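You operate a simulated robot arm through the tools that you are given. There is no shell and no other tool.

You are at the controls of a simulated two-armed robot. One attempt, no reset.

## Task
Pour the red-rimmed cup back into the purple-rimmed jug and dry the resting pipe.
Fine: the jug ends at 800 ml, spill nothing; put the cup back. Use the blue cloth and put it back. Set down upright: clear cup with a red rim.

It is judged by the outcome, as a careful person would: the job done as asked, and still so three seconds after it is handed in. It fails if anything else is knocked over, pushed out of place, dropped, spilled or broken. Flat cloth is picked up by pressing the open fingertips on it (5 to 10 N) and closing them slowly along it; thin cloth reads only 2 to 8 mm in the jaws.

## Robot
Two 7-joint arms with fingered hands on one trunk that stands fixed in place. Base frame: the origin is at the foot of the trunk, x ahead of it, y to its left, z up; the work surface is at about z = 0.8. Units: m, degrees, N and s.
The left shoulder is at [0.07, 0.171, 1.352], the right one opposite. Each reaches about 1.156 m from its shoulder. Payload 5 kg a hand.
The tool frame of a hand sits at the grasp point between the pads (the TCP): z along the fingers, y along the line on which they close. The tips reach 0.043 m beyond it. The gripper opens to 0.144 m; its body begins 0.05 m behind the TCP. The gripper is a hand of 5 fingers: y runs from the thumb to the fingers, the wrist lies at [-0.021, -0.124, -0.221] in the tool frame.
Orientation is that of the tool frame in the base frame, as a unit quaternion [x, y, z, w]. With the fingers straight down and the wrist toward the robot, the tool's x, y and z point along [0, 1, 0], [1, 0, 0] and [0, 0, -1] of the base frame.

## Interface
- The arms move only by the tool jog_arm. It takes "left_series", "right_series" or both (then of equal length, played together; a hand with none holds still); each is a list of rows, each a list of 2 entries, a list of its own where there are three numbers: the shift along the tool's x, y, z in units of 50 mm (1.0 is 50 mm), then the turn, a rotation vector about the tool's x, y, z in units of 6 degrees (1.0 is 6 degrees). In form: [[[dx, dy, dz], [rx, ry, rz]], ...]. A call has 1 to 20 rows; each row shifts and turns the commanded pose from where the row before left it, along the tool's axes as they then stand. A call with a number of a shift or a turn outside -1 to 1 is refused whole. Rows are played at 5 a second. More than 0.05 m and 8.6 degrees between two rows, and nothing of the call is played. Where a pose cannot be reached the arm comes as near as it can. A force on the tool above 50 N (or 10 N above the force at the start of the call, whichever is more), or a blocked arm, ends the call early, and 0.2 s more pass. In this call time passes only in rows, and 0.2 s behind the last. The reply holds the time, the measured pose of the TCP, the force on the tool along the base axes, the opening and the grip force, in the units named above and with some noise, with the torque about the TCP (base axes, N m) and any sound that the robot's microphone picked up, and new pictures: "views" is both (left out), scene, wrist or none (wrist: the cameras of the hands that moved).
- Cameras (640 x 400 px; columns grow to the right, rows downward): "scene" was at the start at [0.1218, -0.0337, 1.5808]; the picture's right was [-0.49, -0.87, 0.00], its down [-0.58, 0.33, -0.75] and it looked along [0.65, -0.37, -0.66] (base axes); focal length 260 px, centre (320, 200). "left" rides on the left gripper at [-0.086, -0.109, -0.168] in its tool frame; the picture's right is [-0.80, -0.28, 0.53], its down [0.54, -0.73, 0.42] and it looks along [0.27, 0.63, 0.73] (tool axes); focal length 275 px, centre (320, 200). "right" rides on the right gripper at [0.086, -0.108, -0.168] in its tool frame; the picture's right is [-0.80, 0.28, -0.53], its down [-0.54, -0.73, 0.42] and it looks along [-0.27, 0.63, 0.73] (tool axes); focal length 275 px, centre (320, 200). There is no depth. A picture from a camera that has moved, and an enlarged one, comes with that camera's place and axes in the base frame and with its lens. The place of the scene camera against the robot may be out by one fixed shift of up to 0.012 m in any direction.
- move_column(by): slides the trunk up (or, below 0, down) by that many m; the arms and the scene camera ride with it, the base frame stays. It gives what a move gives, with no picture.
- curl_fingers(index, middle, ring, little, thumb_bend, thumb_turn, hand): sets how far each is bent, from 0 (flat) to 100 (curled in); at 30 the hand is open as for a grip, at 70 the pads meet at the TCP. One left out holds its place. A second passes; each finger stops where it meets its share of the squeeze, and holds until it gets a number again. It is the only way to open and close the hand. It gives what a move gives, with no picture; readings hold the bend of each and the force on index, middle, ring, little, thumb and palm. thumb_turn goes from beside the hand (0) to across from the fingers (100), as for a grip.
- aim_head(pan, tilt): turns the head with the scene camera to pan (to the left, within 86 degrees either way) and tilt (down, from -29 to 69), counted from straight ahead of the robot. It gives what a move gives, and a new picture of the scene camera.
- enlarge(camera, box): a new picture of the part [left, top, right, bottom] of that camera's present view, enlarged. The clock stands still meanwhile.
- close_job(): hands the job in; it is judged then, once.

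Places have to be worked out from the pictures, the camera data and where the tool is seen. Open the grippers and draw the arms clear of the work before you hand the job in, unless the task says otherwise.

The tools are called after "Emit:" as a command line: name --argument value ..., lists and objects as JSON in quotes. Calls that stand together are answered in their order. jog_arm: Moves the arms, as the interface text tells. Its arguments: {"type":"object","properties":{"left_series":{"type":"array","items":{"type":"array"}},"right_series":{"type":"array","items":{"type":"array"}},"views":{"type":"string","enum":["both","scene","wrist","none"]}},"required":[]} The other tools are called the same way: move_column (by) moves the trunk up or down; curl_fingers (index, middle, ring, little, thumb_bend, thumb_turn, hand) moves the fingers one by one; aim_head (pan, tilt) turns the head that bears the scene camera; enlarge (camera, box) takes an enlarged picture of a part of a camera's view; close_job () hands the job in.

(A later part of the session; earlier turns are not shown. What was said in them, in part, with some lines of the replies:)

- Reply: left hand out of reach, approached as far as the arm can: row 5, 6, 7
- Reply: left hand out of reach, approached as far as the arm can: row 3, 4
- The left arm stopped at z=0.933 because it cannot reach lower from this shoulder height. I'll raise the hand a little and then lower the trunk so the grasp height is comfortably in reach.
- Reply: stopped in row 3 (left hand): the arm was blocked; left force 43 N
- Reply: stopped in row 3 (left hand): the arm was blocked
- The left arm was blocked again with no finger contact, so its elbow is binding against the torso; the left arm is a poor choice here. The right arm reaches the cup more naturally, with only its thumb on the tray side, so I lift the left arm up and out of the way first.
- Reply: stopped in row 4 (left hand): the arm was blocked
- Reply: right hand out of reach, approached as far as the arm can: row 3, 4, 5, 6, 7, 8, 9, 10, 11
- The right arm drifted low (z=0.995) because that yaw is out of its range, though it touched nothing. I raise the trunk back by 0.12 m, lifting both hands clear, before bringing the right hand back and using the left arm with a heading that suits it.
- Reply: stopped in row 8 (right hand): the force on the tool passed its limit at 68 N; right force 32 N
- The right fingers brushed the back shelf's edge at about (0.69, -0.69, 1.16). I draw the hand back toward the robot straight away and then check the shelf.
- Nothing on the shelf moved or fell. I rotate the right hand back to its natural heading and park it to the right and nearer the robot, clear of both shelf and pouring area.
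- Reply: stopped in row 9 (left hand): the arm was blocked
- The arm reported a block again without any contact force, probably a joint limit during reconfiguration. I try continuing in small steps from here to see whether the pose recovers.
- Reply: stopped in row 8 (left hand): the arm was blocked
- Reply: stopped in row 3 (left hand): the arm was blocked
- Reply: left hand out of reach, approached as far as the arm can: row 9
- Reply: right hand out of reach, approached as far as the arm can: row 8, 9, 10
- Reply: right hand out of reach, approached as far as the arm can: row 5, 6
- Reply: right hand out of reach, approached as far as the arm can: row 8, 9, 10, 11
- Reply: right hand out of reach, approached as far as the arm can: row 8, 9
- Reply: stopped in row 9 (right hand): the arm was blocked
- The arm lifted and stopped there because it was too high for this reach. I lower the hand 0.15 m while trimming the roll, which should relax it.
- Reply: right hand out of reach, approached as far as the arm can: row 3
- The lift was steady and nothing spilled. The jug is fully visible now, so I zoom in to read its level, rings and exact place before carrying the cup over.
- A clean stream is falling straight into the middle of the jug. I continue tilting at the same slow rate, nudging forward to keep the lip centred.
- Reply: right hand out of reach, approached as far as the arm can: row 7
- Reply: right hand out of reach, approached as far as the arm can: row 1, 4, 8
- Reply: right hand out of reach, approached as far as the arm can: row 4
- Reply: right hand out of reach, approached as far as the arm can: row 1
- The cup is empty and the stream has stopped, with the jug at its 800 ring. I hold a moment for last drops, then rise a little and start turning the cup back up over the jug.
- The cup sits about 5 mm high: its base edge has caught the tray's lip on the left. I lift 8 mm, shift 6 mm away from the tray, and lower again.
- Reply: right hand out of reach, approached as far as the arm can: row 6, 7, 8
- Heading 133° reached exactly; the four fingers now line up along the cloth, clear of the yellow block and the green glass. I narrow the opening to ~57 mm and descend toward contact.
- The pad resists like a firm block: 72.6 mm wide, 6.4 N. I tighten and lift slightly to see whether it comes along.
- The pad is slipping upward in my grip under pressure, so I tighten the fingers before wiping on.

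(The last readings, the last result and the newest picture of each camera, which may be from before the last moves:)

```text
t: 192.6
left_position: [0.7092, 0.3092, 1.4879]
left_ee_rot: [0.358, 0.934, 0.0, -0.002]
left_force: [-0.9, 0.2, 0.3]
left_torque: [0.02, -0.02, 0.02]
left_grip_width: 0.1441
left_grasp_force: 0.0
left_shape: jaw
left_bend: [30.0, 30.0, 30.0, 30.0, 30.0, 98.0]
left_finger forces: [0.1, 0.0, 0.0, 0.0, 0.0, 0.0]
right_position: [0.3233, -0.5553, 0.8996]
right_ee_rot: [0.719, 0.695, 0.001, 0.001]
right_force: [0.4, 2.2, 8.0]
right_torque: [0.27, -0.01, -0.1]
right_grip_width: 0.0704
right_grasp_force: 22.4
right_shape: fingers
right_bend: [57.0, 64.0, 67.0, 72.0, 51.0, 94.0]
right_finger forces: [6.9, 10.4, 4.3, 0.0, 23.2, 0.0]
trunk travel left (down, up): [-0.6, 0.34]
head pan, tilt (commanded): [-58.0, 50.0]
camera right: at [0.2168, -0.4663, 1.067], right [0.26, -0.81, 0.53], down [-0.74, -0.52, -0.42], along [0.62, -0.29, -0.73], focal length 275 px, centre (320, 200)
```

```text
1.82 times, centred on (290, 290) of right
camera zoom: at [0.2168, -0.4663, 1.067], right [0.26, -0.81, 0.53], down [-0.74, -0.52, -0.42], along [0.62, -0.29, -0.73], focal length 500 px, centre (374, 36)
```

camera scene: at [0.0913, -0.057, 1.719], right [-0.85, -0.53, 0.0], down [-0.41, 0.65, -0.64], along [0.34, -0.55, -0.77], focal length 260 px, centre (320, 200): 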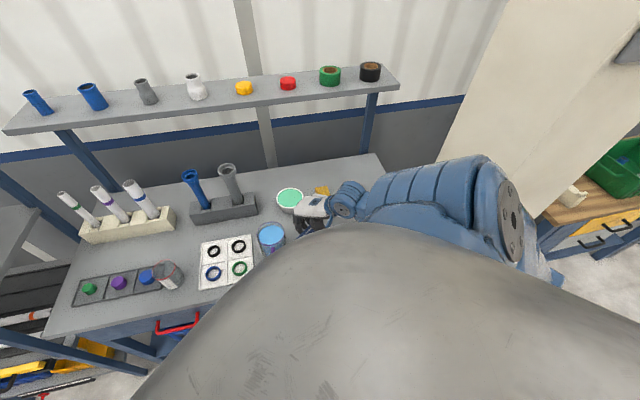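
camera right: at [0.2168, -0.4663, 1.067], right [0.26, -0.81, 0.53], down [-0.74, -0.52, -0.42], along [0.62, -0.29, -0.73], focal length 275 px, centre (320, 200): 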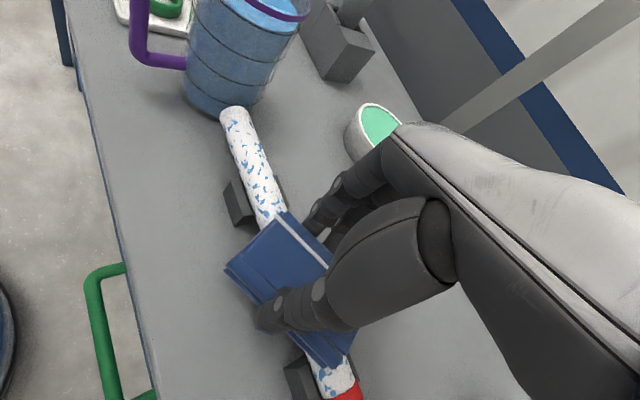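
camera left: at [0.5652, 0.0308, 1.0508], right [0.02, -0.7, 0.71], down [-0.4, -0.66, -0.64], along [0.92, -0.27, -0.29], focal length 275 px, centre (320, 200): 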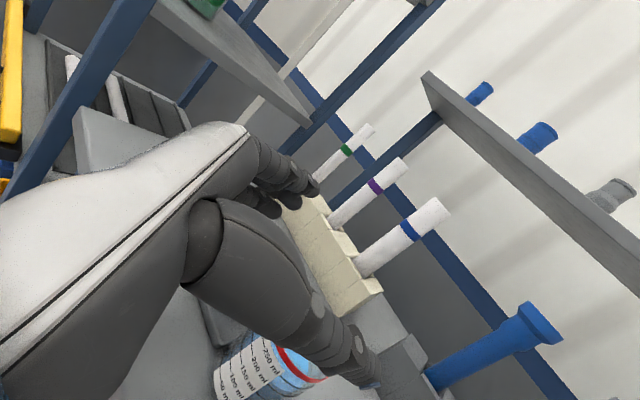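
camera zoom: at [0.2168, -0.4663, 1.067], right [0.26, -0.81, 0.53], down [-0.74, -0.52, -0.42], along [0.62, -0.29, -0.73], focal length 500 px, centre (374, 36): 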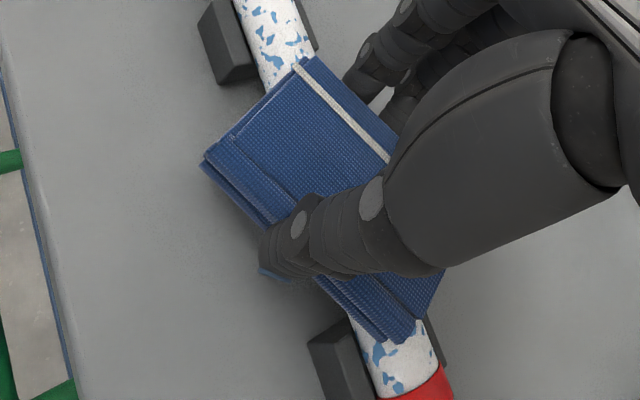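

8 N of pressure holds now. I wipe on toward the red end.

Emit:
jog_arm --right_series '[[[-0.25, -0.235, 0], [0, 0, 0]], [[-0.25, -0.235, 0], [0, 0, 0]], [[-0.25, -0.235, 0], [0, 0, 0]], [[-0.25, -0.235, 0], [0, 0, 0]], [[-0.25, -0.235, 0], [0, 0, 0]], [[-0.25, -0.235, 0], [0, 0, 0]], [[-0.25, -0.235, 0], [0, 0, 0]]]' --views "wrist"

Emit:
enlarge --camera "right" --box '[160, 40, 360, 340]'

```text
t: 194.2
left_position: [0.7086, 0.3102, 1.4874]
left_ee_rot: [0.359, 0.933, 0.0, -0.002]
left_force: [-0.8, 0.0, -0.4]
left_torque: [-0.03, -0.03, -0.02]
left_grip_width: 0.1441
left_grasp_force: 0.0
left_shape: jaw
left_bend: [30.0, 30.0, 30.0, 30.0, 30.0, 98.0]
left_finger forces: [0.0, 0.0, 0.1, 0.0, 0.0, 0.0]
right_position: [0.2401, -0.6386, 0.9002]
right_ee_rot: [0.718, 0.696, 0.001, 0.002]
right_force: [0.7, 1.4, 12.0]
right_torque: [0.1, -0.03, 0.02]
right_grip_width: 0.0705
right_grasp_force: 22.2
right_shape: fingers
right_bend: [57.0, 64.0, 67.0, 72.0, 51.0, 94.0]
right_finger forces: [8.9, 9.2, 4.4, 0.0, 22.3, 0.0]
trunk travel left (down, up): [-0.6, 0.34]
head pan, tilt (commanded): [-58.0, 50.0]
camera right: at [0.1336, -0.5505, 1.0676], right [0.26, -0.8, 0.54], down [-0.74, -0.52, -0.43], along [0.62, -0.29, -0.73], focal length 275 px, centre (320, 200)
```

right: 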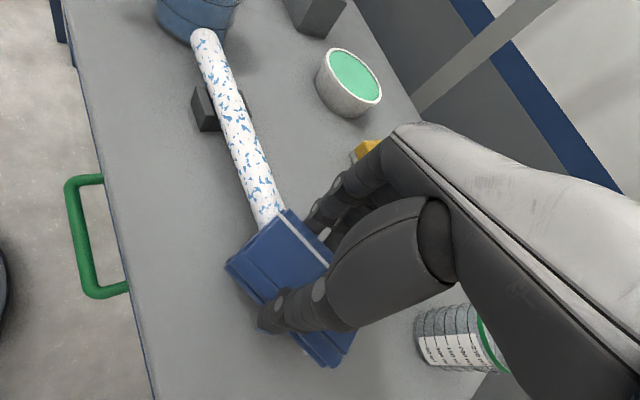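

```text
1.33 times, centred on (260, 190) of right
camera zoom: at [0.1336, -0.5505, 1.0676], right [0.26, -0.8, 0.54], down [-0.74, -0.52, -0.43], along [0.62, -0.29, -0.73], focal length 367 px, centre (400, 213)
```

zoom: 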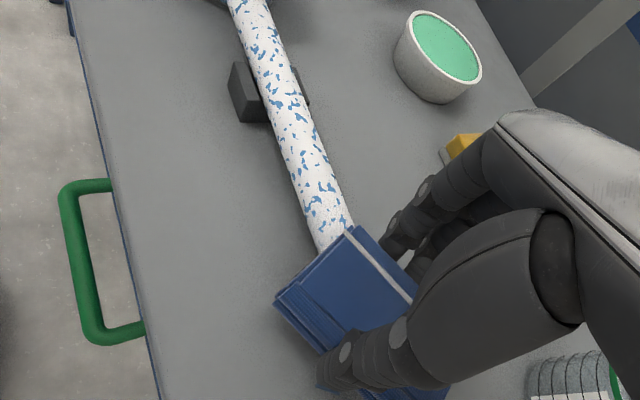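

Force stayed at 8-12 N through this stroke. I zoom in to compare the wiped stretch with the unwiped one.

Emit:
enlarge --camera "right" --box '[180, 20, 310, 240]'

Emit:
enlarge --camera "right" --box '[200, 120, 310, 230]'

```text
1.82 times, centred on (245, 130) of right
camera zoom: at [0.1336, -0.5505, 1.0676], right [0.26, -0.8, 0.54], down [-0.74, -0.52, -0.43], along [0.62, -0.29, -0.73], focal length 500 px, centre (456, 327)
```

zoom: 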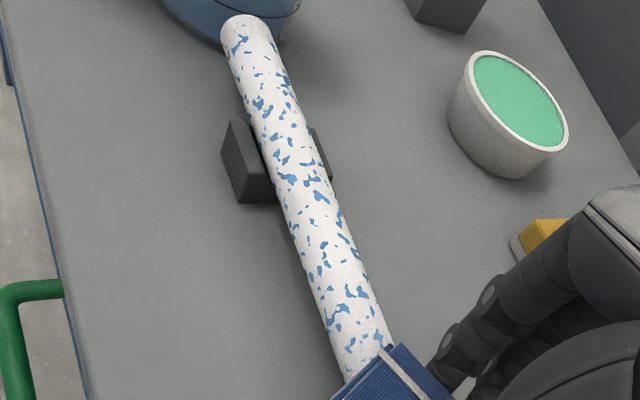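

```text
3.64 times, centred on (255, 175) of right
camera zoom: at [0.1336, -0.5505, 1.0676], right [0.26, -0.8, 0.54], down [-0.74, -0.52, -0.43], along [0.62, -0.29, -0.73], focal length 1001 px, centre (556, 291)
```

zoom: 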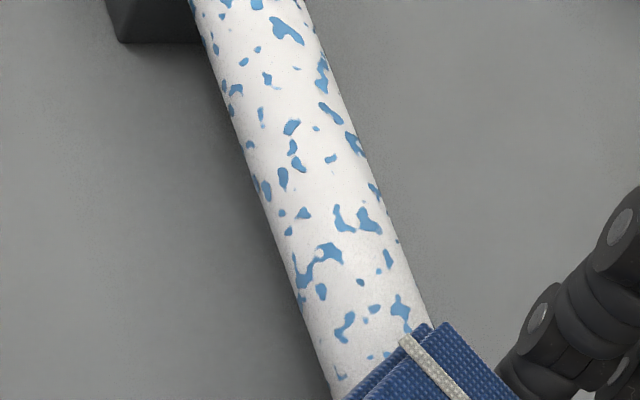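

There are hints of small erased spots but most marks remain. I look at maximum zoom to understand what the wipe is removing.

Emit:
enlarge --camera "right" --box '[230, 160, 290, 225]'

Emit:
enlarge --camera "right" --box '[190, 25, 260, 110]'

```text
6.15 times, centred on (260, 192) of right
camera zoom: at [0.1336, -0.5505, 1.0676], right [0.26, -0.8, 0.54], down [-0.74, -0.52, -0.43], along [0.62, -0.29, -0.73], focal length 1694 px, centre (689, 246)
```

zoom: 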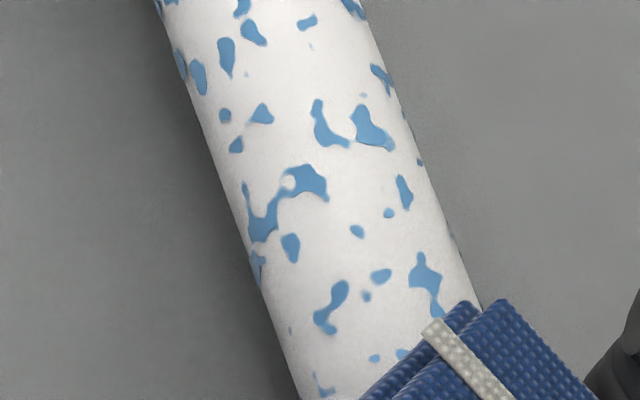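

```text
4.71 times, centred on (225, 68) of right
camera zoom: at [0.1336, -0.5505, 1.0676], right [0.26, -0.8, 0.54], down [-0.74, -0.52, -0.43], along [0.62, -0.29, -0.73], focal length 1295 px, centre (767, 824)
```

zoom: 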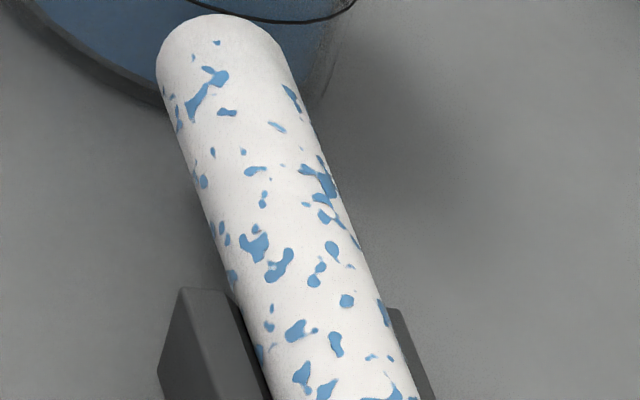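

The marks look like a wetness texture that may fade with repeated wiping. I make a full back-and-forth pass with steady pressure and compare the same spots.

Emit:
jog_arm --right_series '[[[0.4, 0.375, 0], [0, 0, 0]], [[0.4, 0.375, 0], [0, 0, 0]], [[0.4, 0.375, 0], [0, 0, 0]], [[0.4, 0.375, 0], [0, 0, 0]], [[0.4, 0.375, 0], [0, 0, 0]], [[0.4, 0.375, 0], [0, 0, 0]]]' --views "wrist"

Emit:
enlarge --camera "right" --box '[200, 230, 380, 400]'

```text
t: 195.6
left_position: [0.7109, 0.3094, 1.4865]
left_ee_rot: [0.359, 0.933, 0.0, -0.002]
left_force: [0.3, -0.3, -0.4]
left_torque: [0.01, 0.02, -0.01]
left_grip_width: 0.144
left_grasp_force: 0.0
left_shape: jaw
left_bend: [30.0, 30.0, 30.0, 30.0, 30.0, 98.0]
left_finger forces: [0.0, 0.0, 0.1, 0.0, 0.0, 0.0]
right_position: [0.3554, -0.5249, 0.8999]
right_ee_rot: [0.719, 0.695, 0.0, 0.0]
right_force: [0.7, -0.2, 1.6]
right_torque: [0.21, 0.02, 0.0]
right_grip_width: 0.0718
right_grasp_force: 22.4
right_shape: fingers
right_bend: [57.0, 64.0, 67.0, 72.0, 51.0, 94.0]
right_finger forces: [9.1, 8.0, 5.2, 0.0, 22.9, 0.0]
trunk travel left (down, up): [-0.6, 0.34]
head pan, tilt (commanded): [-58.0, 50.0]
camera right: at [0.2487, -0.4357, 1.0679], right [0.26, -0.81, 0.53], down [-0.74, -0.52, -0.42], along [0.62, -0.29, -0.73], focal length 275 px, centre (320, 200)
```

right: 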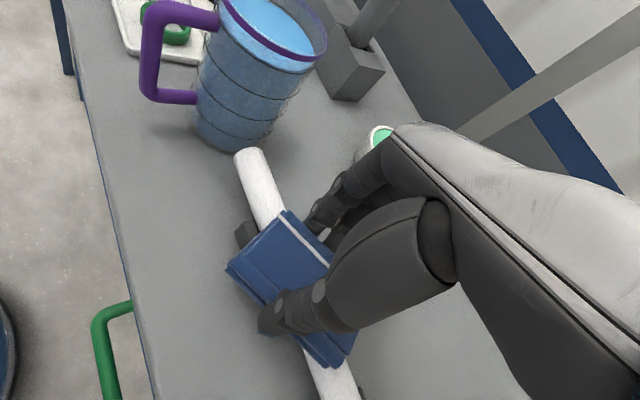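

```text
2.35 times, centred on (290, 315) of right
camera zoom: at [0.2487, -0.4357, 1.0679], right [0.26, -0.81, 0.53], down [-0.74, -0.52, -0.42], along [0.62, -0.29, -0.73], focal length 648 px, centre (391, -71)
```

zoom: 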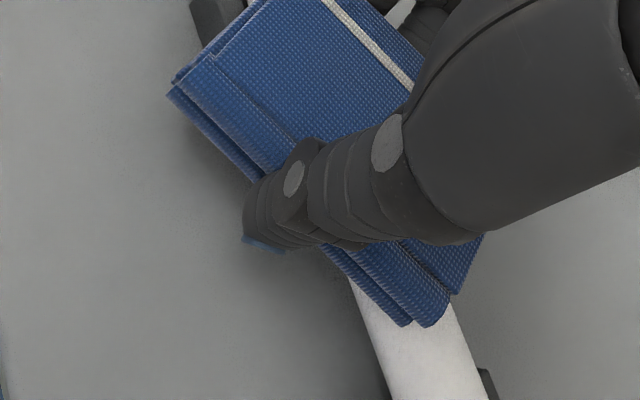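

The pipe is now completely white: the wet marks are all gone, and its end is back at about its original place. I lift off and inspect the whole pipe.

Emit:
jog_arm --right_series '[[[0, 0, -0.3], [0, 0, 0]], [[0, 0, -0.6], [0, 0, 0]], [[-0.5, -0.5, -0.5], [0, 0, 0]], [[-0.6, -0.6, -0.3], [0, 0, 0]], [[-0.6, -0.6, 0], [0, 0, 0]], [[-0.6, -0.6, 0], [0, 0, 0]]]' --views "wrist"

Emit:
enlarge --camera "right" --box '[120, 40, 320, 360]'

```text
t: 197.0
left_position: [0.7084, 0.3081, 1.488]
left_ee_rot: [0.358, 0.934, 0.0, -0.001]
left_force: [-1.2, 1.0, -0.2]
left_torque: [-0.05, -0.03, 0.01]
left_grip_width: 0.1442
left_grasp_force: 0.0
left_shape: jaw
left_bend: [30.0, 30.0, 30.0, 30.0, 30.0, 98.0]
left_finger forces: [0.0, 0.1, 0.0, 0.0, 0.0, 0.0]
right_position: [0.2406, -0.6366, 0.9838]
right_ee_rot: [0.719, 0.695, 0.002, 0.001]
right_force: [0.1, 0.3, 0.8]
right_torque: [-0.03, 0.0, 0.0]
right_grip_width: 0.0717
right_grasp_force: 22.6
right_shape: fingers
right_bend: [57.0, 64.0, 67.0, 72.0, 51.0, 94.0]
right_finger forces: [9.1, 8.2, 5.2, 0.0, 22.4, 0.0]
trunk travel left (down, up): [-0.6, 0.34]
head pan, tilt (commanded): [-58.0, 50.0]
camera right: at [0.1331, -0.5484, 1.1511], right [0.26, -0.8, 0.54], down [-0.74, -0.52, -0.43], along [0.62, -0.29, -0.73], focal length 275 px, centre (320, 200)
```

right: 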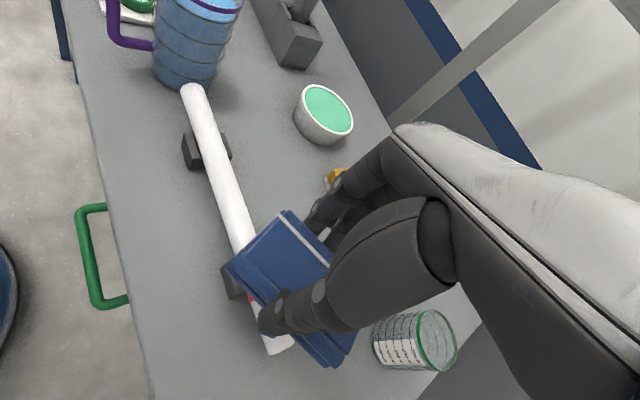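

```text
1.25 times, centred on (220, 200) of right
camera zoom: at [0.1331, -0.5484, 1.1511], right [0.26, -0.8, 0.54], down [-0.74, -0.52, -0.43], along [0.62, -0.29, -0.73], focal length 344 px, centre (445, 200)
```

zoom: 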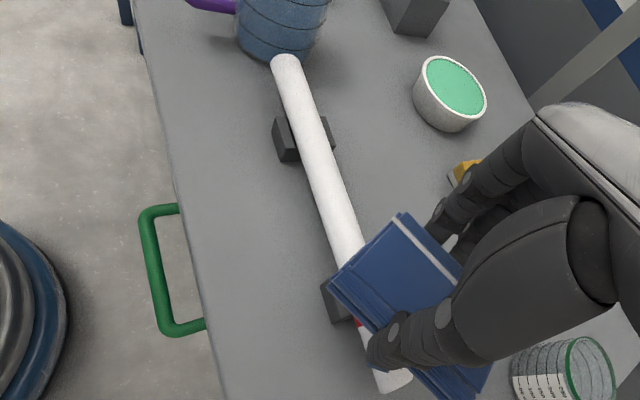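

Dry along its whole length, with the pipe still on its rests. Now I carry the cloth back to its own spot, turning to the pick-up heading on the way.

Emit:
jog_arm --right_series '[[[0, 0, -0.9], [0, 0, 0]], [[-0.67, 0.62, 0], [0, 0, 0]], [[-0.67, 0.62, 0], [0, 0, 0]], [[-0.67, 0.62, 0], [0, 0, 0]], [[-0.67, 0.62, 0], [0, 0, 0]], [[-0.67, 0.62, 0], [0, 0, 0]], [[0, 0, 0], [0, 0, -1]], [[0, 0, 0], [0, 0, -1]], [[0, 0, 0], [0, 0, -1]], [[0, 0, 0], [0, 0, -1]], [[0, 0, 0], [0, 0, -1]], [[0, 0, 0], [0, 0, -1]], [[0, 0, 0], [0, 0, -1]], [[0, 0, 0], [0, 0, -0.5]]]' --views "both"

Emit:
enlarge --camera "scene" --box '[290, 120, 410, 220]'

```text
t: 200.0
left_position: [0.7103, 0.3083, 1.4868]
left_ee_rot: [0.358, 0.934, 0.0, -0.003]
left_force: [0.5, -1.1, -0.3]
left_torque: [0.02, 0.0, 0.01]
left_grip_width: 0.1441
left_grasp_force: 0.1
left_shape: jaw
left_bend: [30.0, 30.0, 30.0, 30.0, 30.0, 98.0]
left_finger forces: [0.0, 0.1, 0.0, 0.0, 0.0, 0.0]
right_position: [0.3847, -0.806, 1.0303]
right_ee_rot: [0.398, 0.917, 0.001, 0.0]
right_force: [0.3, 0.0, -0.2]
right_torque: [-0.01, -0.03, 0.02]
right_grip_width: 0.0719
right_grasp_force: 22.6
right_shape: fingers
right_bend: [57.0, 64.0, 67.0, 72.0, 51.0, 94.0]
right_finger forces: [9.1, 8.1, 5.1, 0.0, 22.3, 0.1]
trunk travel left (down, up): [-0.6, 0.34]
head pan, tilt (commanded): [-58.0, 50.0]
camera scene: at [0.0895, -0.0574, 1.719], right [-0.85, -0.53, 0.0], down [-0.41, 0.65, -0.64], along [0.34, -0.55, -0.77], focal length 260 px, centre (320, 200)
camera right: at [0.2456, -0.8198, 1.1965], right [0.75, -0.39, 0.54], down [-0.16, -0.89, -0.42], along [0.64, 0.23, -0.73], focal length 275 px, centre (320, 200)
```

scene: 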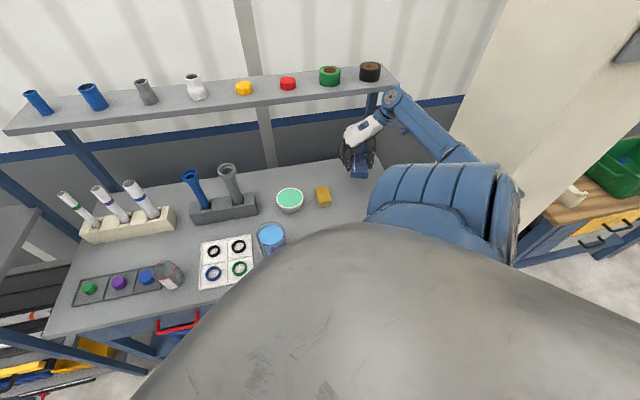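
right: 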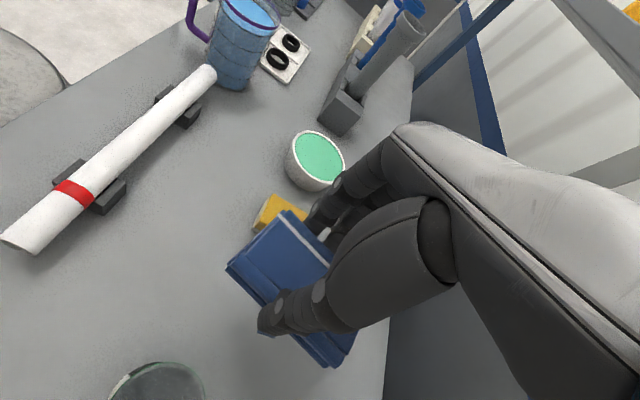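

```text
4.00 times, centred on (350, 170) of scene
camera zoom: at [0.0895, -0.0574, 1.719], right [-0.85, -0.53, 0.0], down [-0.41, 0.65, -0.64], along [0.34, -0.55, -0.77], focal length 1042 px, centre (200, 320)
```

zoom: 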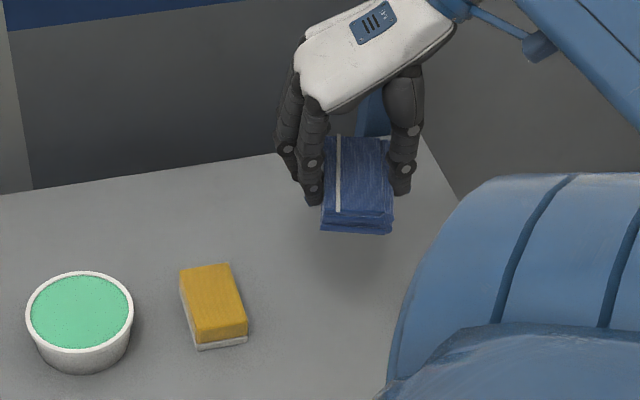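

The cloth has twisted about 15° and shifted ~2 cm inside the grip. I compensate by turning the hand 14° and offsetting it so the pad itself lands where it lay, then check.

Emit:
jog_arm --right_series '[[[0, 0, 0], [0, 0, -0.8]], [[0, 0, 0], [0, 0, -0.8]], [[0, 0, 0], [0, 0, -0.8]], [[-0.05, 0.386, 0], [0, 0, 0]], [[0, 0, 0.8], [0, 0, 0]], [[0, 0, 0.8], [0, 0, 0]]]' --views "both"

Emit:
enlarge --camera "scene" --box '[290, 120, 410, 220]'

```text
t: 201.4
left_position: [0.7102, 0.3076, 1.4864]
left_ee_rot: [0.359, 0.933, 0.001, -0.002]
left_force: [-0.5, 0.3, 0.8]
left_torque: [0.04, 0.01, 0.02]
left_grip_width: 0.1441
left_grasp_force: 0.1
left_shape: jaw
left_bend: [30.0, 30.0, 30.0, 30.0, 30.0, 98.0]
left_finger forces: [0.0, 0.0, 0.0, 0.0, 0.0, 0.0]
right_position: [0.3977, -0.7941, 0.9467]
right_ee_rot: [0.28, 0.96, 0.002, 0.0]
right_force: [-0.3, -0.4, -0.4]
right_torque: [0.01, -0.02, 0.02]
right_grip_width: 0.0718
right_grasp_force: 22.3
right_shape: fingers
right_bend: [57.0, 64.0, 67.0, 72.0, 51.0, 94.0]
right_finger forces: [9.0, 8.2, 5.1, 0.1, 22.2, 0.0]
trunk travel left (down, up): [-0.6, 0.34]
head pan, tilt (commanded): [-58.0, 50.0]
camera scene: at [0.0901, -0.0591, 1.719], right [-0.85, -0.53, 0.0], down [-0.41, 0.65, -0.64], along [0.34, -0.54, -0.77], focal length 260 px, centre (320, 200)
camera right: at [0.2664, -0.8409, 1.1142], right [0.82, -0.19, 0.54], down [0.07, -0.9, -0.42], along [0.56, 0.39, -0.73], focal length 275 px, centre (320, 200)
```

scene: 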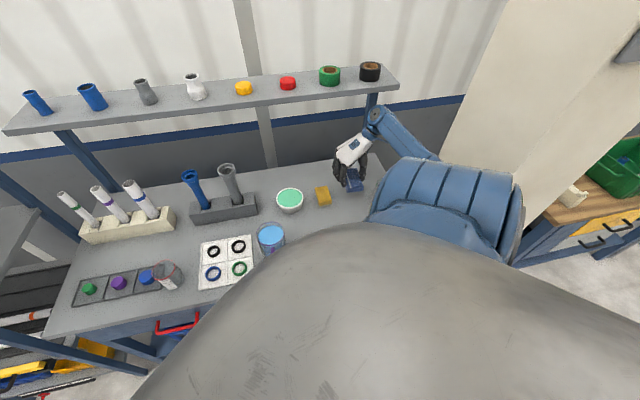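
right: 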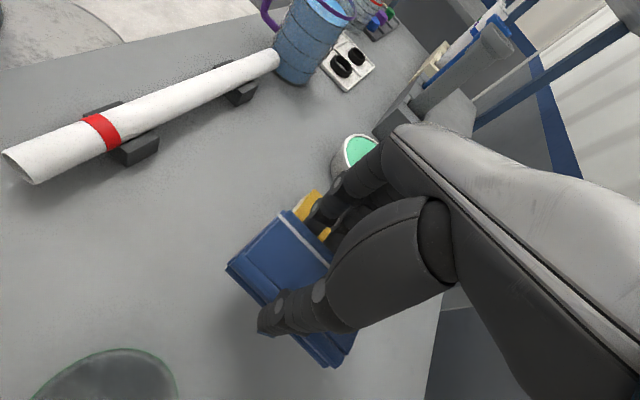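

```text
4.00 times, centred on (350, 170) of scene
camera zoom: at [0.0901, -0.0591, 1.719], right [-0.85, -0.53, 0.0], down [-0.41, 0.65, -0.64], along [0.34, -0.54, -0.77], focal length 1042 px, centre (200, 320)
```

zoom: 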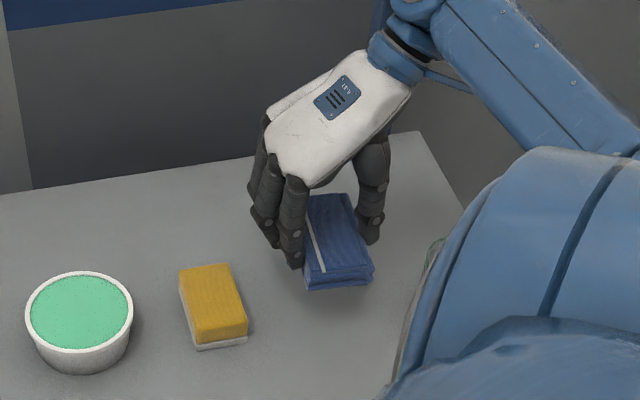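

The pad's orientation and centre (0.387, -0.805) now match where it lay. I lower it to the table.

Emit:
jog_arm --right_series '[[[0, 0, 0.6], [0, 0, 0]], [[0, 0, 0.6], [0, 0, 0]], [[0, 0, 0.25], [0, 0, 0]], [[0, 0, 0.1], [0, 0, 0]]]' --views "none"

Emit:
jog_arm --right_series '[[[0, 0, 0.05], [0, 0, 0]], [[0, 0, 0.05], [0, 0, 0]]]' --views "wrist"

```text
t: 202.4
left_position: [0.7092, 0.3082, 1.4858]
left_ee_rot: [0.358, 0.934, 0.001, -0.002]
left_force: [0.7, -0.4, -0.3]
left_torque: [0.01, -0.01, 0.0]
left_grip_width: 0.1439
left_grasp_force: 0.2
left_shape: jaw
left_bend: [30.0, 30.0, 30.0, 30.0, 30.0, 98.0]
left_finger forces: [0.0, 0.0, 0.1, 0.0, 0.1, 0.0]
right_position: [0.3978, -0.7932, 0.8704]
right_ee_rot: [0.279, 0.96, 0.0, 0.001]
right_force: [-0.2, -0.3, -0.9]
right_torque: [0.01, -0.02, 0.03]
right_grip_width: 0.0716
right_grasp_force: 22.1
right_shape: fingers
right_bend: [57.0, 64.0, 67.0, 72.0, 51.0, 94.0]
right_finger forces: [9.0, 8.2, 5.1, 0.0, 22.3, 0.0]
trunk travel left (down, up): [-0.6, 0.34]
head pan, tilt (commanded): [-58.0, 50.0]
```

```text
t: 203.0
left_position: [0.709, 0.3078, 1.4869]
left_ee_rot: [0.359, 0.933, 0.0, -0.001]
left_force: [0.1, 0.2, 0.6]
left_torque: [0.01, 0.0, -0.02]
left_grip_width: 0.144
left_grasp_force: 0.0
left_shape: jaw
left_bend: [30.0, 30.0, 30.0, 30.0, 30.0, 98.0]
left_finger forces: [0.0, 0.0, 0.0, 0.1, 0.1, 0.1]
right_position: [0.3979, -0.7928, 0.8659]
right_ee_rot: [0.28, 0.96, 0.0, 0.001]
right_force: [-0.5, 0.0, -0.5]
right_torque: [0.05, 0.03, 0.01]
right_grip_width: 0.0718
right_grasp_force: 21.9
right_shape: fingers
right_bend: [57.0, 64.0, 67.0, 72.0, 51.0, 94.0]
right_finger forces: [9.0, 8.2, 5.0, 0.0, 22.2, 0.0]
trunk travel left (down, up): [-0.6, 0.34]
head pan, tilt (commanded): [-58.0, 50.0]
camera right: at [0.2671, -0.8391, 1.0338], right [0.82, -0.19, 0.54], down [0.07, -0.9, -0.42], along [0.56, 0.39, -0.73], focal length 275 px, centre (320, 200)
```

right: 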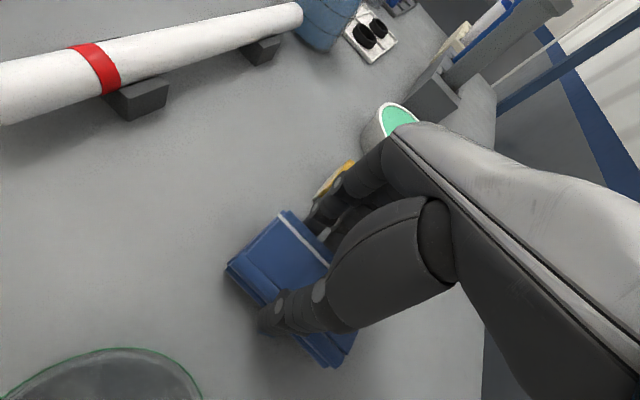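

No contact yet at z=0.866. I continue in small steps.

Emit:
jog_arm --right_series '[[[0, 0, 0.05], [0, 0, 0]], [[0, 0, 0.05], [0, 0, 0]]]' --views "none"

Emit:
jog_arm --right_series '[[[0, 0, 0.04], [0, 0, 0]], [[0, 0, 0.03], [0, 0, 0]]]' --views "none"

```text
t: 203.6
left_position: [0.7095, 0.3076, 1.4876]
left_ee_rot: [0.358, 0.934, 0.0, -0.002]
left_force: [1.2, 1.0, 0.7]
left_torque: [0.01, 0.01, 0.01]
left_grip_width: 0.1439
left_grasp_force: 0.1
left_shape: jaw
left_bend: [30.0, 30.0, 30.0, 30.0, 30.0, 98.0]
left_finger forces: [0.0, 0.0, 0.0, 0.0, 0.0, 0.0]
right_position: [0.398, -0.7946, 0.8603]
right_ee_rot: [0.28, 0.96, 0.0, 0.0]
right_force: [0.5, 0.2, -0.2]
right_torque: [0.0, 0.02, 0.04]
right_grip_width: 0.0717
right_grasp_force: 22.7
right_shape: fingers
right_bend: [57.0, 64.0, 67.0, 72.0, 51.0, 94.0]
right_finger forces: [9.0, 8.3, 5.0, 0.0, 22.3, 0.0]
trunk travel left (down, up): [-0.6, 0.34]
head pan, tilt (commanded): [-58.0, 50.0]
```

```text
t: 204.2
left_position: [0.7091, 0.308, 1.488]
left_ee_rot: [0.358, 0.934, 0.001, -0.001]
left_force: [0.5, 0.7, -0.3]
left_torque: [0.07, 0.02, 0.0]
left_grip_width: 0.1438
left_grasp_force: 0.1
left_shape: jaw
left_bend: [30.0, 30.0, 30.0, 30.0, 30.0, 98.0]
left_finger forces: [0.0, 0.0, 0.0, 0.0, 0.1, 0.0]
right_position: [0.3982, -0.7925, 0.8584]
right_ee_rot: [0.28, 0.96, 0.0, 0.0]
right_force: [-0.6, 1.2, -0.9]
right_torque: [-0.03, 0.0, 0.01]
right_grip_width: 0.0715
right_grasp_force: 22.2
right_shape: fingers
right_bend: [57.0, 64.0, 67.0, 72.0, 51.0, 94.0]
right_finger forces: [9.0, 8.2, 4.9, 0.0, 22.1, 0.0]
trunk travel left (down, up): [-0.6, 0.34]
head pan, tilt (commanded): [-58.0, 50.0]
```

Still free at z=0.858. A few more millimetres.

Emit:
jog_arm --right_series '[[[0, 0, 0.04], [0, 0, 0]], [[0, 0, 0.04], [0, 0, 0]]]' --views "none"

Emit:
jog_arm --right_series '[[[0, 0, 0.03], [0, 0, 0]], [[0, 0, 0.03], [0, 0, 0]]]' --views "wrist"

```text
t: 204.8
left_position: [0.7085, 0.3084, 1.4868]
left_ee_rot: [0.358, 0.934, 0.001, -0.001]
left_force: [-0.2, 0.5, 0.0]
left_torque: [0.0, 0.01, 0.02]
left_grip_width: 0.1441
left_grasp_force: 0.1
left_shape: jaw
left_bend: [30.0, 30.0, 30.0, 30.0, 30.0, 98.0]
left_finger forces: [0.0, 0.0, 0.0, 0.1, 0.0, 0.0]
right_position: [0.3978, -0.7916, 0.8551]
right_ee_rot: [0.279, 0.96, 0.0, 0.002]
right_force: [-0.9, -4.6, 9.0]
right_torque: [-0.16, 0.0, -0.01]
right_grip_width: 0.0717
right_grasp_force: 22.2
right_shape: fingers
right_bend: [57.0, 64.0, 67.0, 72.0, 51.0, 94.0]
right_finger forces: [8.6, 7.9, 4.7, 0.1, 23.9, 0.0]
trunk travel left (down, up): [-0.6, 0.34]
head pan, tilt (commanded): [-58.0, 50.0]
```

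```text
t: 205.4
left_position: [0.7089, 0.3104, 1.4878]
left_ee_rot: [0.358, 0.934, 0.0, -0.001]
left_force: [0.4, -0.1, 0.1]
left_torque: [-0.02, -0.01, 0.02]
left_grip_width: 0.1438
left_grasp_force: 0.1
left_shape: jaw
left_bend: [30.0, 30.0, 30.0, 30.0, 30.0, 98.0]
left_finger forces: [0.0, 0.0, 0.0, 0.0, 0.1, 0.0]
right_position: [0.398, -0.7907, 0.8537]
right_ee_rot: [0.279, 0.96, 0.0, 0.004]
right_force: [-1.0, -6.2, 27.6]
right_torque: [-0.56, 0.26, -0.05]
right_grip_width: 0.0715
right_grasp_force: 23.4
right_shape: fingers
right_bend: [57.0, 64.0, 67.0, 72.0, 51.0, 94.0]
right_finger forces: [8.6, 8.4, 4.7, 0.0, 25.5, 0.1]
trunk travel left (down, up): [-0.6, 0.34]
head pan, tilt (commanded): [-58.0, 50.0]
camera right: at [0.2654, -0.8373, 1.0215], right [0.82, -0.19, 0.54], down [0.07, -0.9, -0.42], along [0.57, 0.38, -0.73], focal length 275 px, centre (320, 200)
```

right: 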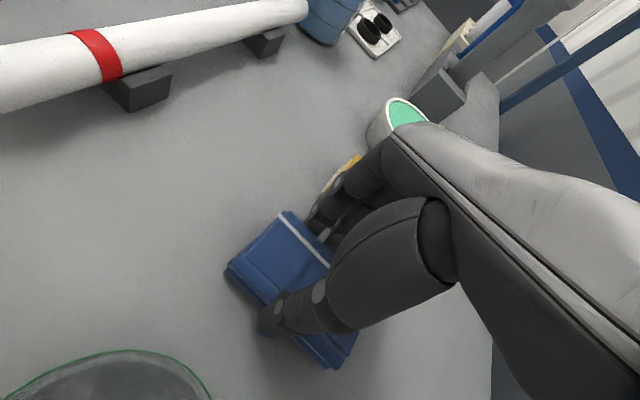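

Touched down (27 N is more than needed). I ease up about 2 mm, then release gradually, opening just enough to keep clear of the yellow block.

Emit:
jog_arm --right_series '[[[0, 0, -0.04], [0, 0, 0]]]' --views "none"

Emit:
curl_fingers --hand "right" --index 56 --middle 60 --ring 62 --little 62 --thumb_bend 53

Emit:
curl_fingers --hand "right" --index 52 --middle 54 --ring 54 --little 54 --thumb_bend 46

```text
t: 205.8
left_position: [0.7095, 0.3098, 1.4879]
left_ee_rot: [0.358, 0.934, -0.001, -0.002]
left_force: [0.3, 0.0, -0.2]
left_torque: [0.0, 0.03, 0.01]
left_grip_width: 0.1442
left_grasp_force: 0.1
left_shape: jaw
left_bend: [30.0, 30.0, 30.0, 30.0, 30.0, 98.0]
left_finger forces: [0.1, 0.1, 0.0, 0.1, 0.1, 0.0]
right_position: [0.3984, -0.7913, 0.8541]
right_ee_rot: [0.28, 0.96, 0.0, 0.001]
right_force: [3.7, -5.8, 22.2]
right_torque: [-0.48, 0.06, 0.0]
right_grip_width: 0.0719
right_grasp_force: 24.3
right_shape: fingers
right_bend: [57.0, 64.0, 67.0, 72.0, 51.0, 95.0]
right_finger forces: [9.4, 9.0, 5.3, 0.0, 24.7, 0.0]
trunk travel left (down, up): [-0.6, 0.34]
head pan, tilt (commanded): [-58.0, 50.0]
```

```text
t: 206.8
left_position: [0.7093, 0.3089, 1.4865]
left_ee_rot: [0.358, 0.934, 0.001, -0.001]
left_force: [0.4, 0.2, -0.1]
left_torque: [0.02, 0.01, -0.02]
left_grip_width: 0.1439
left_grasp_force: 0.0
left_shape: jaw
left_bend: [30.0, 30.0, 30.0, 30.0, 30.0, 98.0]
left_finger forces: [0.0, 0.0, 0.1, 0.0, 0.0, 0.1]
right_position: [0.3974, -0.7907, 0.852]
right_ee_rot: [0.279, 0.96, 0.0, 0.0]
right_force: [0.4, 0.1, -1.3]
right_torque: [0.02, 0.0, 0.0]
right_grip_width: 0.074
right_grasp_force: 6.4
right_shape: fingers
right_bend: [55.0, 58.0, 61.0, 62.0, 49.0, 97.0]
right_finger forces: [2.2, 2.9, 1.3, 0.0, 6.2, 0.0]
trunk travel left (down, up): [-0.6, 0.34]
head pan, tilt (commanded): [-58.0, 50.0]
```

```text
t: 207.8
left_position: [0.7089, 0.3077, 1.487]
left_ee_rot: [0.359, 0.933, 0.0, -0.001]
left_force: [-0.5, -1.1, 0.1]
left_torque: [0.0, -0.01, -0.05]
left_grip_width: 0.1442
left_grasp_force: 0.1
left_shape: jaw
left_bend: [30.0, 30.0, 30.0, 30.0, 30.0, 98.0]
left_finger forces: [0.1, 0.0, 0.0, 0.1, 0.0, 0.0]
right_position: [0.3966, -0.7915, 0.8528]
right_ee_rot: [0.28, 0.96, 0.0, 0.001]
right_force: [0.2, -0.1, -0.3]
right_torque: [0.0, 0.0, -0.01]
right_grip_width: 0.0817
right_grasp_force: 0.1
right_shape: fingers
right_bend: [52.0, 54.0, 54.0, 54.0, 46.0, 97.0]
right_finger forces: [0.0, 0.1, 0.1, 0.0, 0.1, 0.0]
trunk travel left (down, up): [-0.6, 0.34]
head pan, tilt (commanded): [-58.0, 50.0]
```

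Released: no finger forces, 82 mm opening. I check the picture before lifting straight up.

Emit:
curl_fingers --hand "right" --index 50 --middle 51 --ring 51 --little 51 --thumb_bend 42

Emit:
enlarge --camera "right" --box '[200, 140, 420, 390]'

Emit:
enlarge --camera "scene" --box '[290, 130, 410, 220]'

```text
t: 208.8
left_position: [0.7097, 0.3084, 1.4859]
left_ee_rot: [0.358, 0.934, 0.001, -0.002]
left_force: [0.7, 0.2, 0.4]
left_torque: [0.0, -0.01, -0.01]
left_grip_width: 0.144
left_grasp_force: 0.0
left_shape: jaw
left_bend: [30.0, 30.0, 30.0, 30.0, 30.0, 98.0]
left_finger forces: [0.0, 0.0, 0.1, 0.0, 0.0, 0.0]
right_position: [0.3956, -0.7923, 0.8532]
right_ee_rot: [0.28, 0.96, 0.0, 0.001]
right_force: [0.4, -0.2, -0.4]
right_torque: [0.0, 0.01, -0.01]
right_grip_width: 0.0922
right_grasp_force: 0.1
right_shape: fingers
right_bend: [50.0, 51.0, 51.0, 51.0, 42.0, 97.0]
right_finger forces: [0.0, 0.1, 0.0, 0.1, 0.0, 0.0]
trunk travel left (down, up): [-0.6, 0.34]
head pan, tilt (commanded): [-58.0, 50.0]
```

```text
1.60 times, centred on (310, 265) of right
camera zoom: at [0.265, -0.8385, 1.0202], right [0.82, -0.19, 0.54], down [0.07, -0.9, -0.42], along [0.56, 0.39, -0.73], focal length 440 px, centre (336, 96)
```

zoom: 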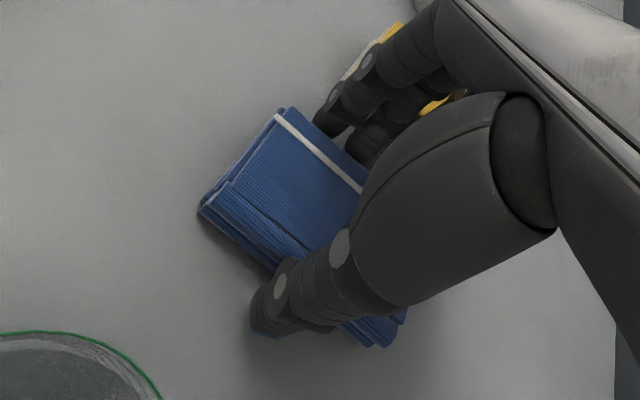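

```text
4.44 times, centred on (350, 175) of scene
camera zoom: at [0.0896, -0.0574, 1.719], right [-0.85, -0.53, 0.0], down [-0.41, 0.65, -0.64], along [0.34, -0.55, -0.77], focal length 1157 px, centre (187, 311)
```

zoom: 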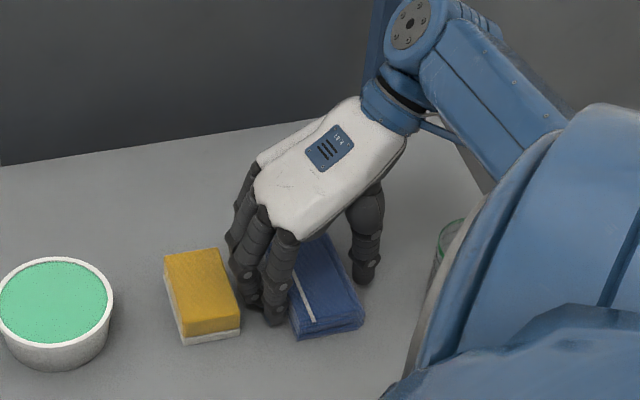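

The cloth lies flat within a few millimetres of where it was, and the yellow block is untouched. I lift the hand straight up and open it.

Emit:
jog_arm --right_series '[[[0, 0, -0.4], [0, 0, 0]], [[0, 0, -0.8], [0, 0, 0]], [[0, 0, -0.9], [0, 0, 0]], [[0, 0, -0.9], [0, 0, 0]]]' --views "both"

Emit:
curl_fingers --hand "right" --index 30 --middle 30 --ring 30 --little 30 --thumb_bend 30

Emit:
enlarge --camera "scene" --box '[290, 130, 410, 220]'

```text
t: 209.8
left_position: [0.7091, 0.309, 1.4874]
left_ee_rot: [0.359, 0.934, 0.0, -0.001]
left_force: [-0.2, 0.1, 0.5]
left_torque: [-0.05, -0.01, 0.0]
left_grip_width: 0.1439
left_grasp_force: 0.1
left_shape: jaw
left_bend: [30.0, 30.0, 30.0, 30.0, 30.0, 98.0]
left_finger forces: [0.0, 0.1, 0.0, 0.0, 0.0, 0.0]
right_position: [0.3978, -0.7898, 1.0001]
right_ee_rot: [0.279, 0.96, 0.001, 0.0]
right_force: [-0.5, 0.3, -1.0]
right_torque: [0.01, -0.02, 0.01]
right_grip_width: 0.0925
right_grasp_force: 0.0
right_shape: fingers
right_bend: [50.0, 51.0, 51.0, 51.0, 42.0, 97.0]
right_finger forces: [0.0, 0.0, 0.0, 0.0, 0.1, 0.0]
trunk travel left (down, up): [-0.6, 0.34]
head pan, tilt (commanded): [-58.0, 50.0]
camera scene: at [0.0893, -0.0567, 1.719], right [-0.85, -0.53, 0.0], down [-0.41, 0.65, -0.64], along [0.34, -0.55, -0.77], focal length 260 px, centre (320, 200)
camera right: at [0.2663, -0.8386, 1.1673], right [0.82, -0.19, 0.53], down [0.07, -0.9, -0.42], along [0.56, 0.39, -0.73], focal length 275 px, centre (320, 200)
```

scene: 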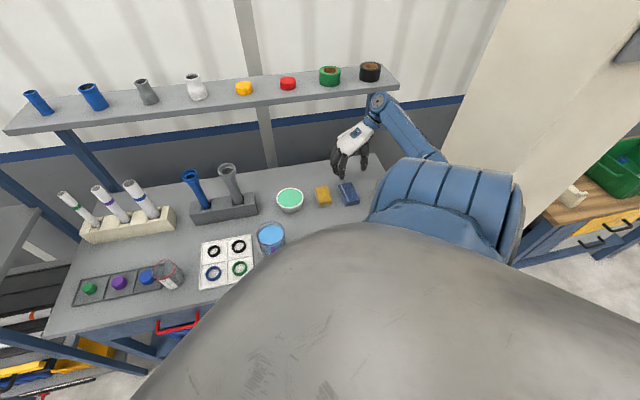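
right: 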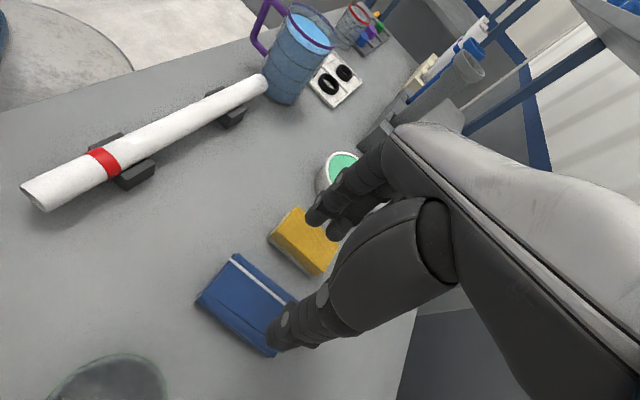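

```text
t: 210.8
left_position: [0.7105, 0.3085, 1.4877]
left_ee_rot: [0.358, 0.934, 0.001, -0.002]
left_force: [-0.2, 0.2, 0.3]
left_torque: [-0.01, 0.0, 0.01]
left_grip_width: 0.144
left_grasp_force: 0.0
left_shape: jaw
left_bend: [30.0, 30.0, 30.0, 30.0, 30.0, 98.0]
left_finger forces: [0.1, 0.0, 0.0, 0.1, 0.0, 0.0]
right_position: [0.3983, -0.7922, 0.999]
right_ee_rot: [0.28, 0.96, 0.0, 0.001]
right_force: [0.4, 0.0, -0.2]
right_torque: [0.01, 0.0, -0.03]
right_grip_width: 0.1494
right_grasp_force: 0.0
right_shape: fingers
right_bend: [30.0, 30.0, 30.0, 30.0, 30.0, 97.0]
right_finger forces: [0.0, 0.1, 0.0, 0.0, 0.0, 0.0]
trunk travel left (down, up): [-0.6, 0.34]
head pan, tilt (commanded): [-58.0, 50.0]
```

```text
4.44 times, centred on (350, 175) of scene
camera zoom: at [0.0896, -0.0576, 1.719], right [-0.85, -0.53, 0.0], down [-0.41, 0.65, -0.64], along [0.34, -0.54, -0.77], focal length 1157 px, centre (187, 311)
```

zoom: 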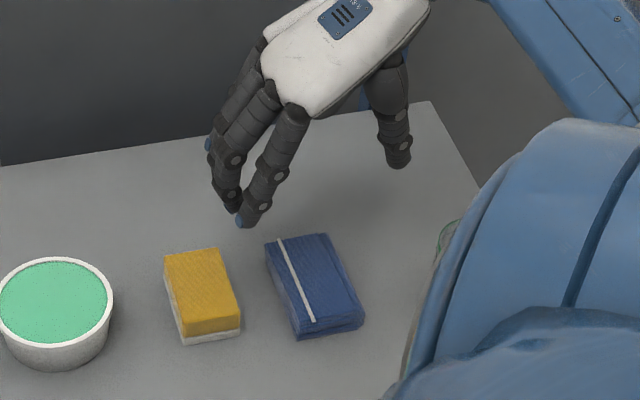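

The cloth lies flat in its place. I withdraw the right hand toward the robot and up, then check everything once more.

Emit:
jog_arm --right_series '[[[0.68, 0.15, 0], [0, 0, 0]], [[0.68, 0.15, -0.3], [0, 0, 0]], [[0, 0, -0.95], [0, 0, 0]], [[0, 0, -0.95], [0, 0, 0]], [[0, 0, -0.95], [0, 0, 0]], [[0, 0, -0.95], [0, 0, 0]], [[0, 0, -0.95], [0, 0, 0]], [[0, 0, -0.95], [0, 0, 0]], [[0, 0, -0.95], [0, 0, 0]]]' --views "both"

Emit:
aim_head --pan -25 --tilt 45

```text
t: 212.8
left_position: [0.7086, 0.31, 1.4873]
left_ee_rot: [0.359, 0.933, 0.002, -0.002]
left_force: [0.5, -0.2, -0.8]
left_torque: [-0.01, -0.03, 0.02]
left_grip_width: 0.1443
left_grasp_force: 0.0
left_shape: jaw
left_bend: [30.0, 30.0, 30.0, 30.0, 30.0, 98.0]
left_finger forces: [0.1, 0.0, 0.0, 0.1, 0.0, 0.0]
right_position: [0.3466, -0.7423, 1.3516]
right_ee_rot: [0.28, 0.96, 0.001, -0.001]
right_force: [0.8, 0.1, -0.7]
right_torque: [-0.01, 0.03, 0.04]
right_grip_width: 0.1494
right_grasp_force: 0.1
right_shape: fingers
right_bend: [30.0, 30.0, 30.0, 30.0, 30.0, 97.0]
right_finger forces: [0.1, 0.1, 0.0, 0.0, 0.0, 0.1]
trunk travel left (down, up): [-0.6, 0.34]
head pan, tilt (commanded): [-58.0, 50.0]
camera scene: at [0.0889, -0.056, 1.719], right [-0.85, -0.53, 0.0], down [-0.41, 0.65, -0.64], along [0.34, -0.55, -0.77], focal length 260 px, centre (320, 200)
camera right: at [0.2159, -0.7897, 1.5196], right [0.82, -0.19, 0.53], down [0.07, -0.9, -0.42], along [0.56, 0.38, -0.73], focal length 275 px, centre (320, 200)
```

scene: 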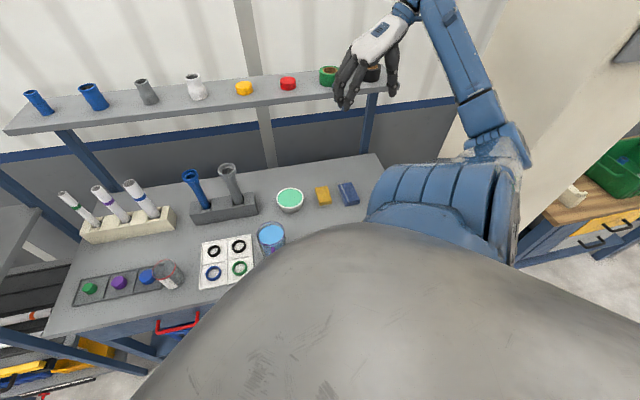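
right: 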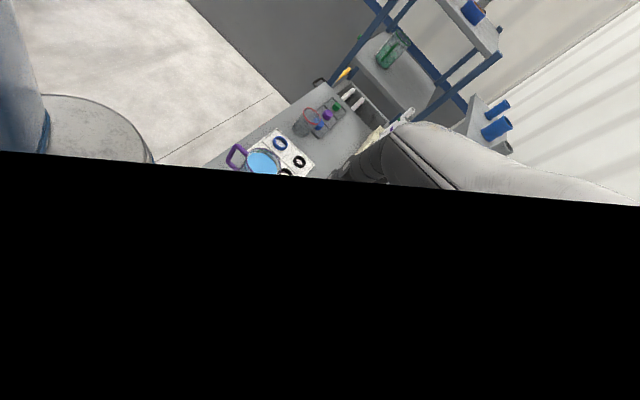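

```text
t: 213.8
left_position: [0.7083, 0.307, 1.4876]
left_ee_rot: [0.359, 0.933, 0.001, -0.001]
left_force: [-0.1, 1.0, 0.4]
left_torque: [0.01, 0.02, -0.02]
left_grip_width: 0.1441
left_grasp_force: 0.2
left_shape: jaw
left_bend: [30.0, 30.0, 30.0, 30.0, 30.0, 98.0]
left_finger forces: [0.1, 0.0, 0.0, 0.0, 0.0, 0.0]
right_position: [0.3476, -0.7436, 1.3514]
right_ee_rot: [0.28, 0.96, 0.001, 0.0]
right_force: [-0.2, 0.3, 0.2]
right_torque: [0.01, -0.03, -0.05]
right_grip_width: 0.1493
right_grasp_force: 0.0
right_shape: fingers
right_bend: [30.0, 30.0, 30.0, 30.0, 30.0, 97.0]
right_finger forces: [0.0, 0.0, 0.0, 0.0, 0.1, 0.0]
trunk travel left (down, up): [-0.6, 0.34]
head pan, tilt (commanded): [-25.0, 45.0]
camera scene: at [0.1224, -0.027, 1.7259], right [-0.42, -0.91, 0.0], down [-0.64, 0.3, -0.71], along [0.64, -0.3, -0.71], focal length 260 px, centre (320, 200)
```

scene: 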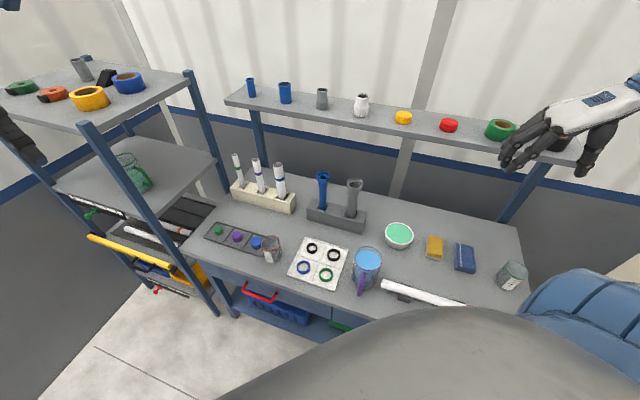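

All items look in place. I take final close looks at the cup and jug, and at the pipe and cloth.

Emit:
enlarge --camera "scene" --box '[190, 210, 410, 310]'

Emit:
enlarge --camera "scene" --box '[360, 220, 540, 320]'

Emit:
enlarge --camera "scene" --box '[345, 240, 390, 300]'

```text
2.91 times, centred on (300, 260) of scene
camera zoom: at [0.1224, -0.027, 1.7259], right [-0.42, -0.91, 0.0], down [-0.64, 0.3, -0.71], along [0.64, -0.3, -0.71], focal length 757 px, centre (378, 26)
```

zoom: 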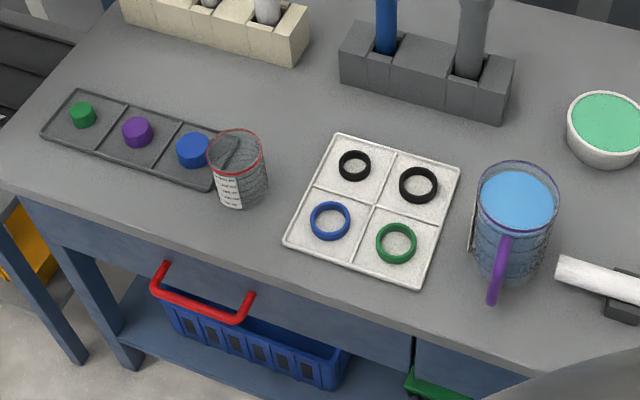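

```text
3.56 times, centred on (450, 270) of scene
camera zoom: at [0.1224, -0.027, 1.7259], right [-0.42, -0.91, 0.0], down [-0.64, 0.3, -0.71], along [0.64, -0.3, -0.71], focal length 926 px, centre (-142, -49)
```

zoom: 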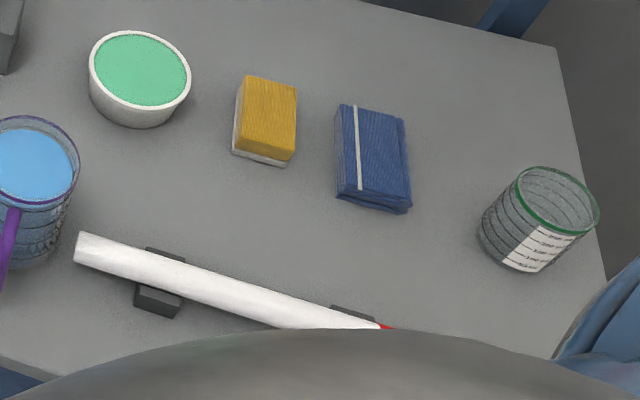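

```text
6.67 times, centred on (368, 270) of scene
camera zoom: at [0.1224, -0.027, 1.7259], right [-0.42, -0.91, 0.0], down [-0.64, 0.3, -0.71], along [0.64, -0.3, -0.71], focal length 1736 px, centre (3, -267)
```

zoom: 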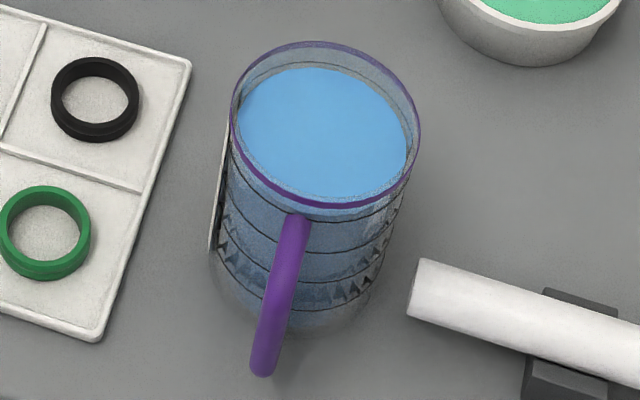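

The jug stands at its 800 ml ring, the red-rimmed cup is upright beside the tray, the pipe is white and dry on its rests, and the blue cloth is back. Both hands are open and well clear, so I hand the job in.

Emit:
close_job

```text
The job is handed in.
```

I poured the red-rimmed cup into the purple-rimmed jug, dried the pipe with the blue cloth, and handed the job in. I saw no spills.

- **Jug:** it went from the 600 ml ring to the 800 ml ring. The cup held about 200 ml, and I drained it completely.
- **Cup:** it stands upright about 1 cm from its original place. Setting it down the first time caught the tray lip, so I lifted it and moved it slightly away from the tray.
- **Pipe:** in the final pictures it is white and unmarked on its rests. The underside was not in view. My right elbow touched it earlier and slid it about 8 mm along its axis. Wiping brought it back to within a few millimetres of where it started.
- **Cloth:** it lies flat about 1 cm from where it was.

Two other contacts happened while I was working out how to reach the cup:

- My left fingers met the table's front edge at about 40 N.
- My right fingers met the back shelf at about 68 N.

Nothing fell or visibly moved either time. Both hands are open and raised clear of the bench.
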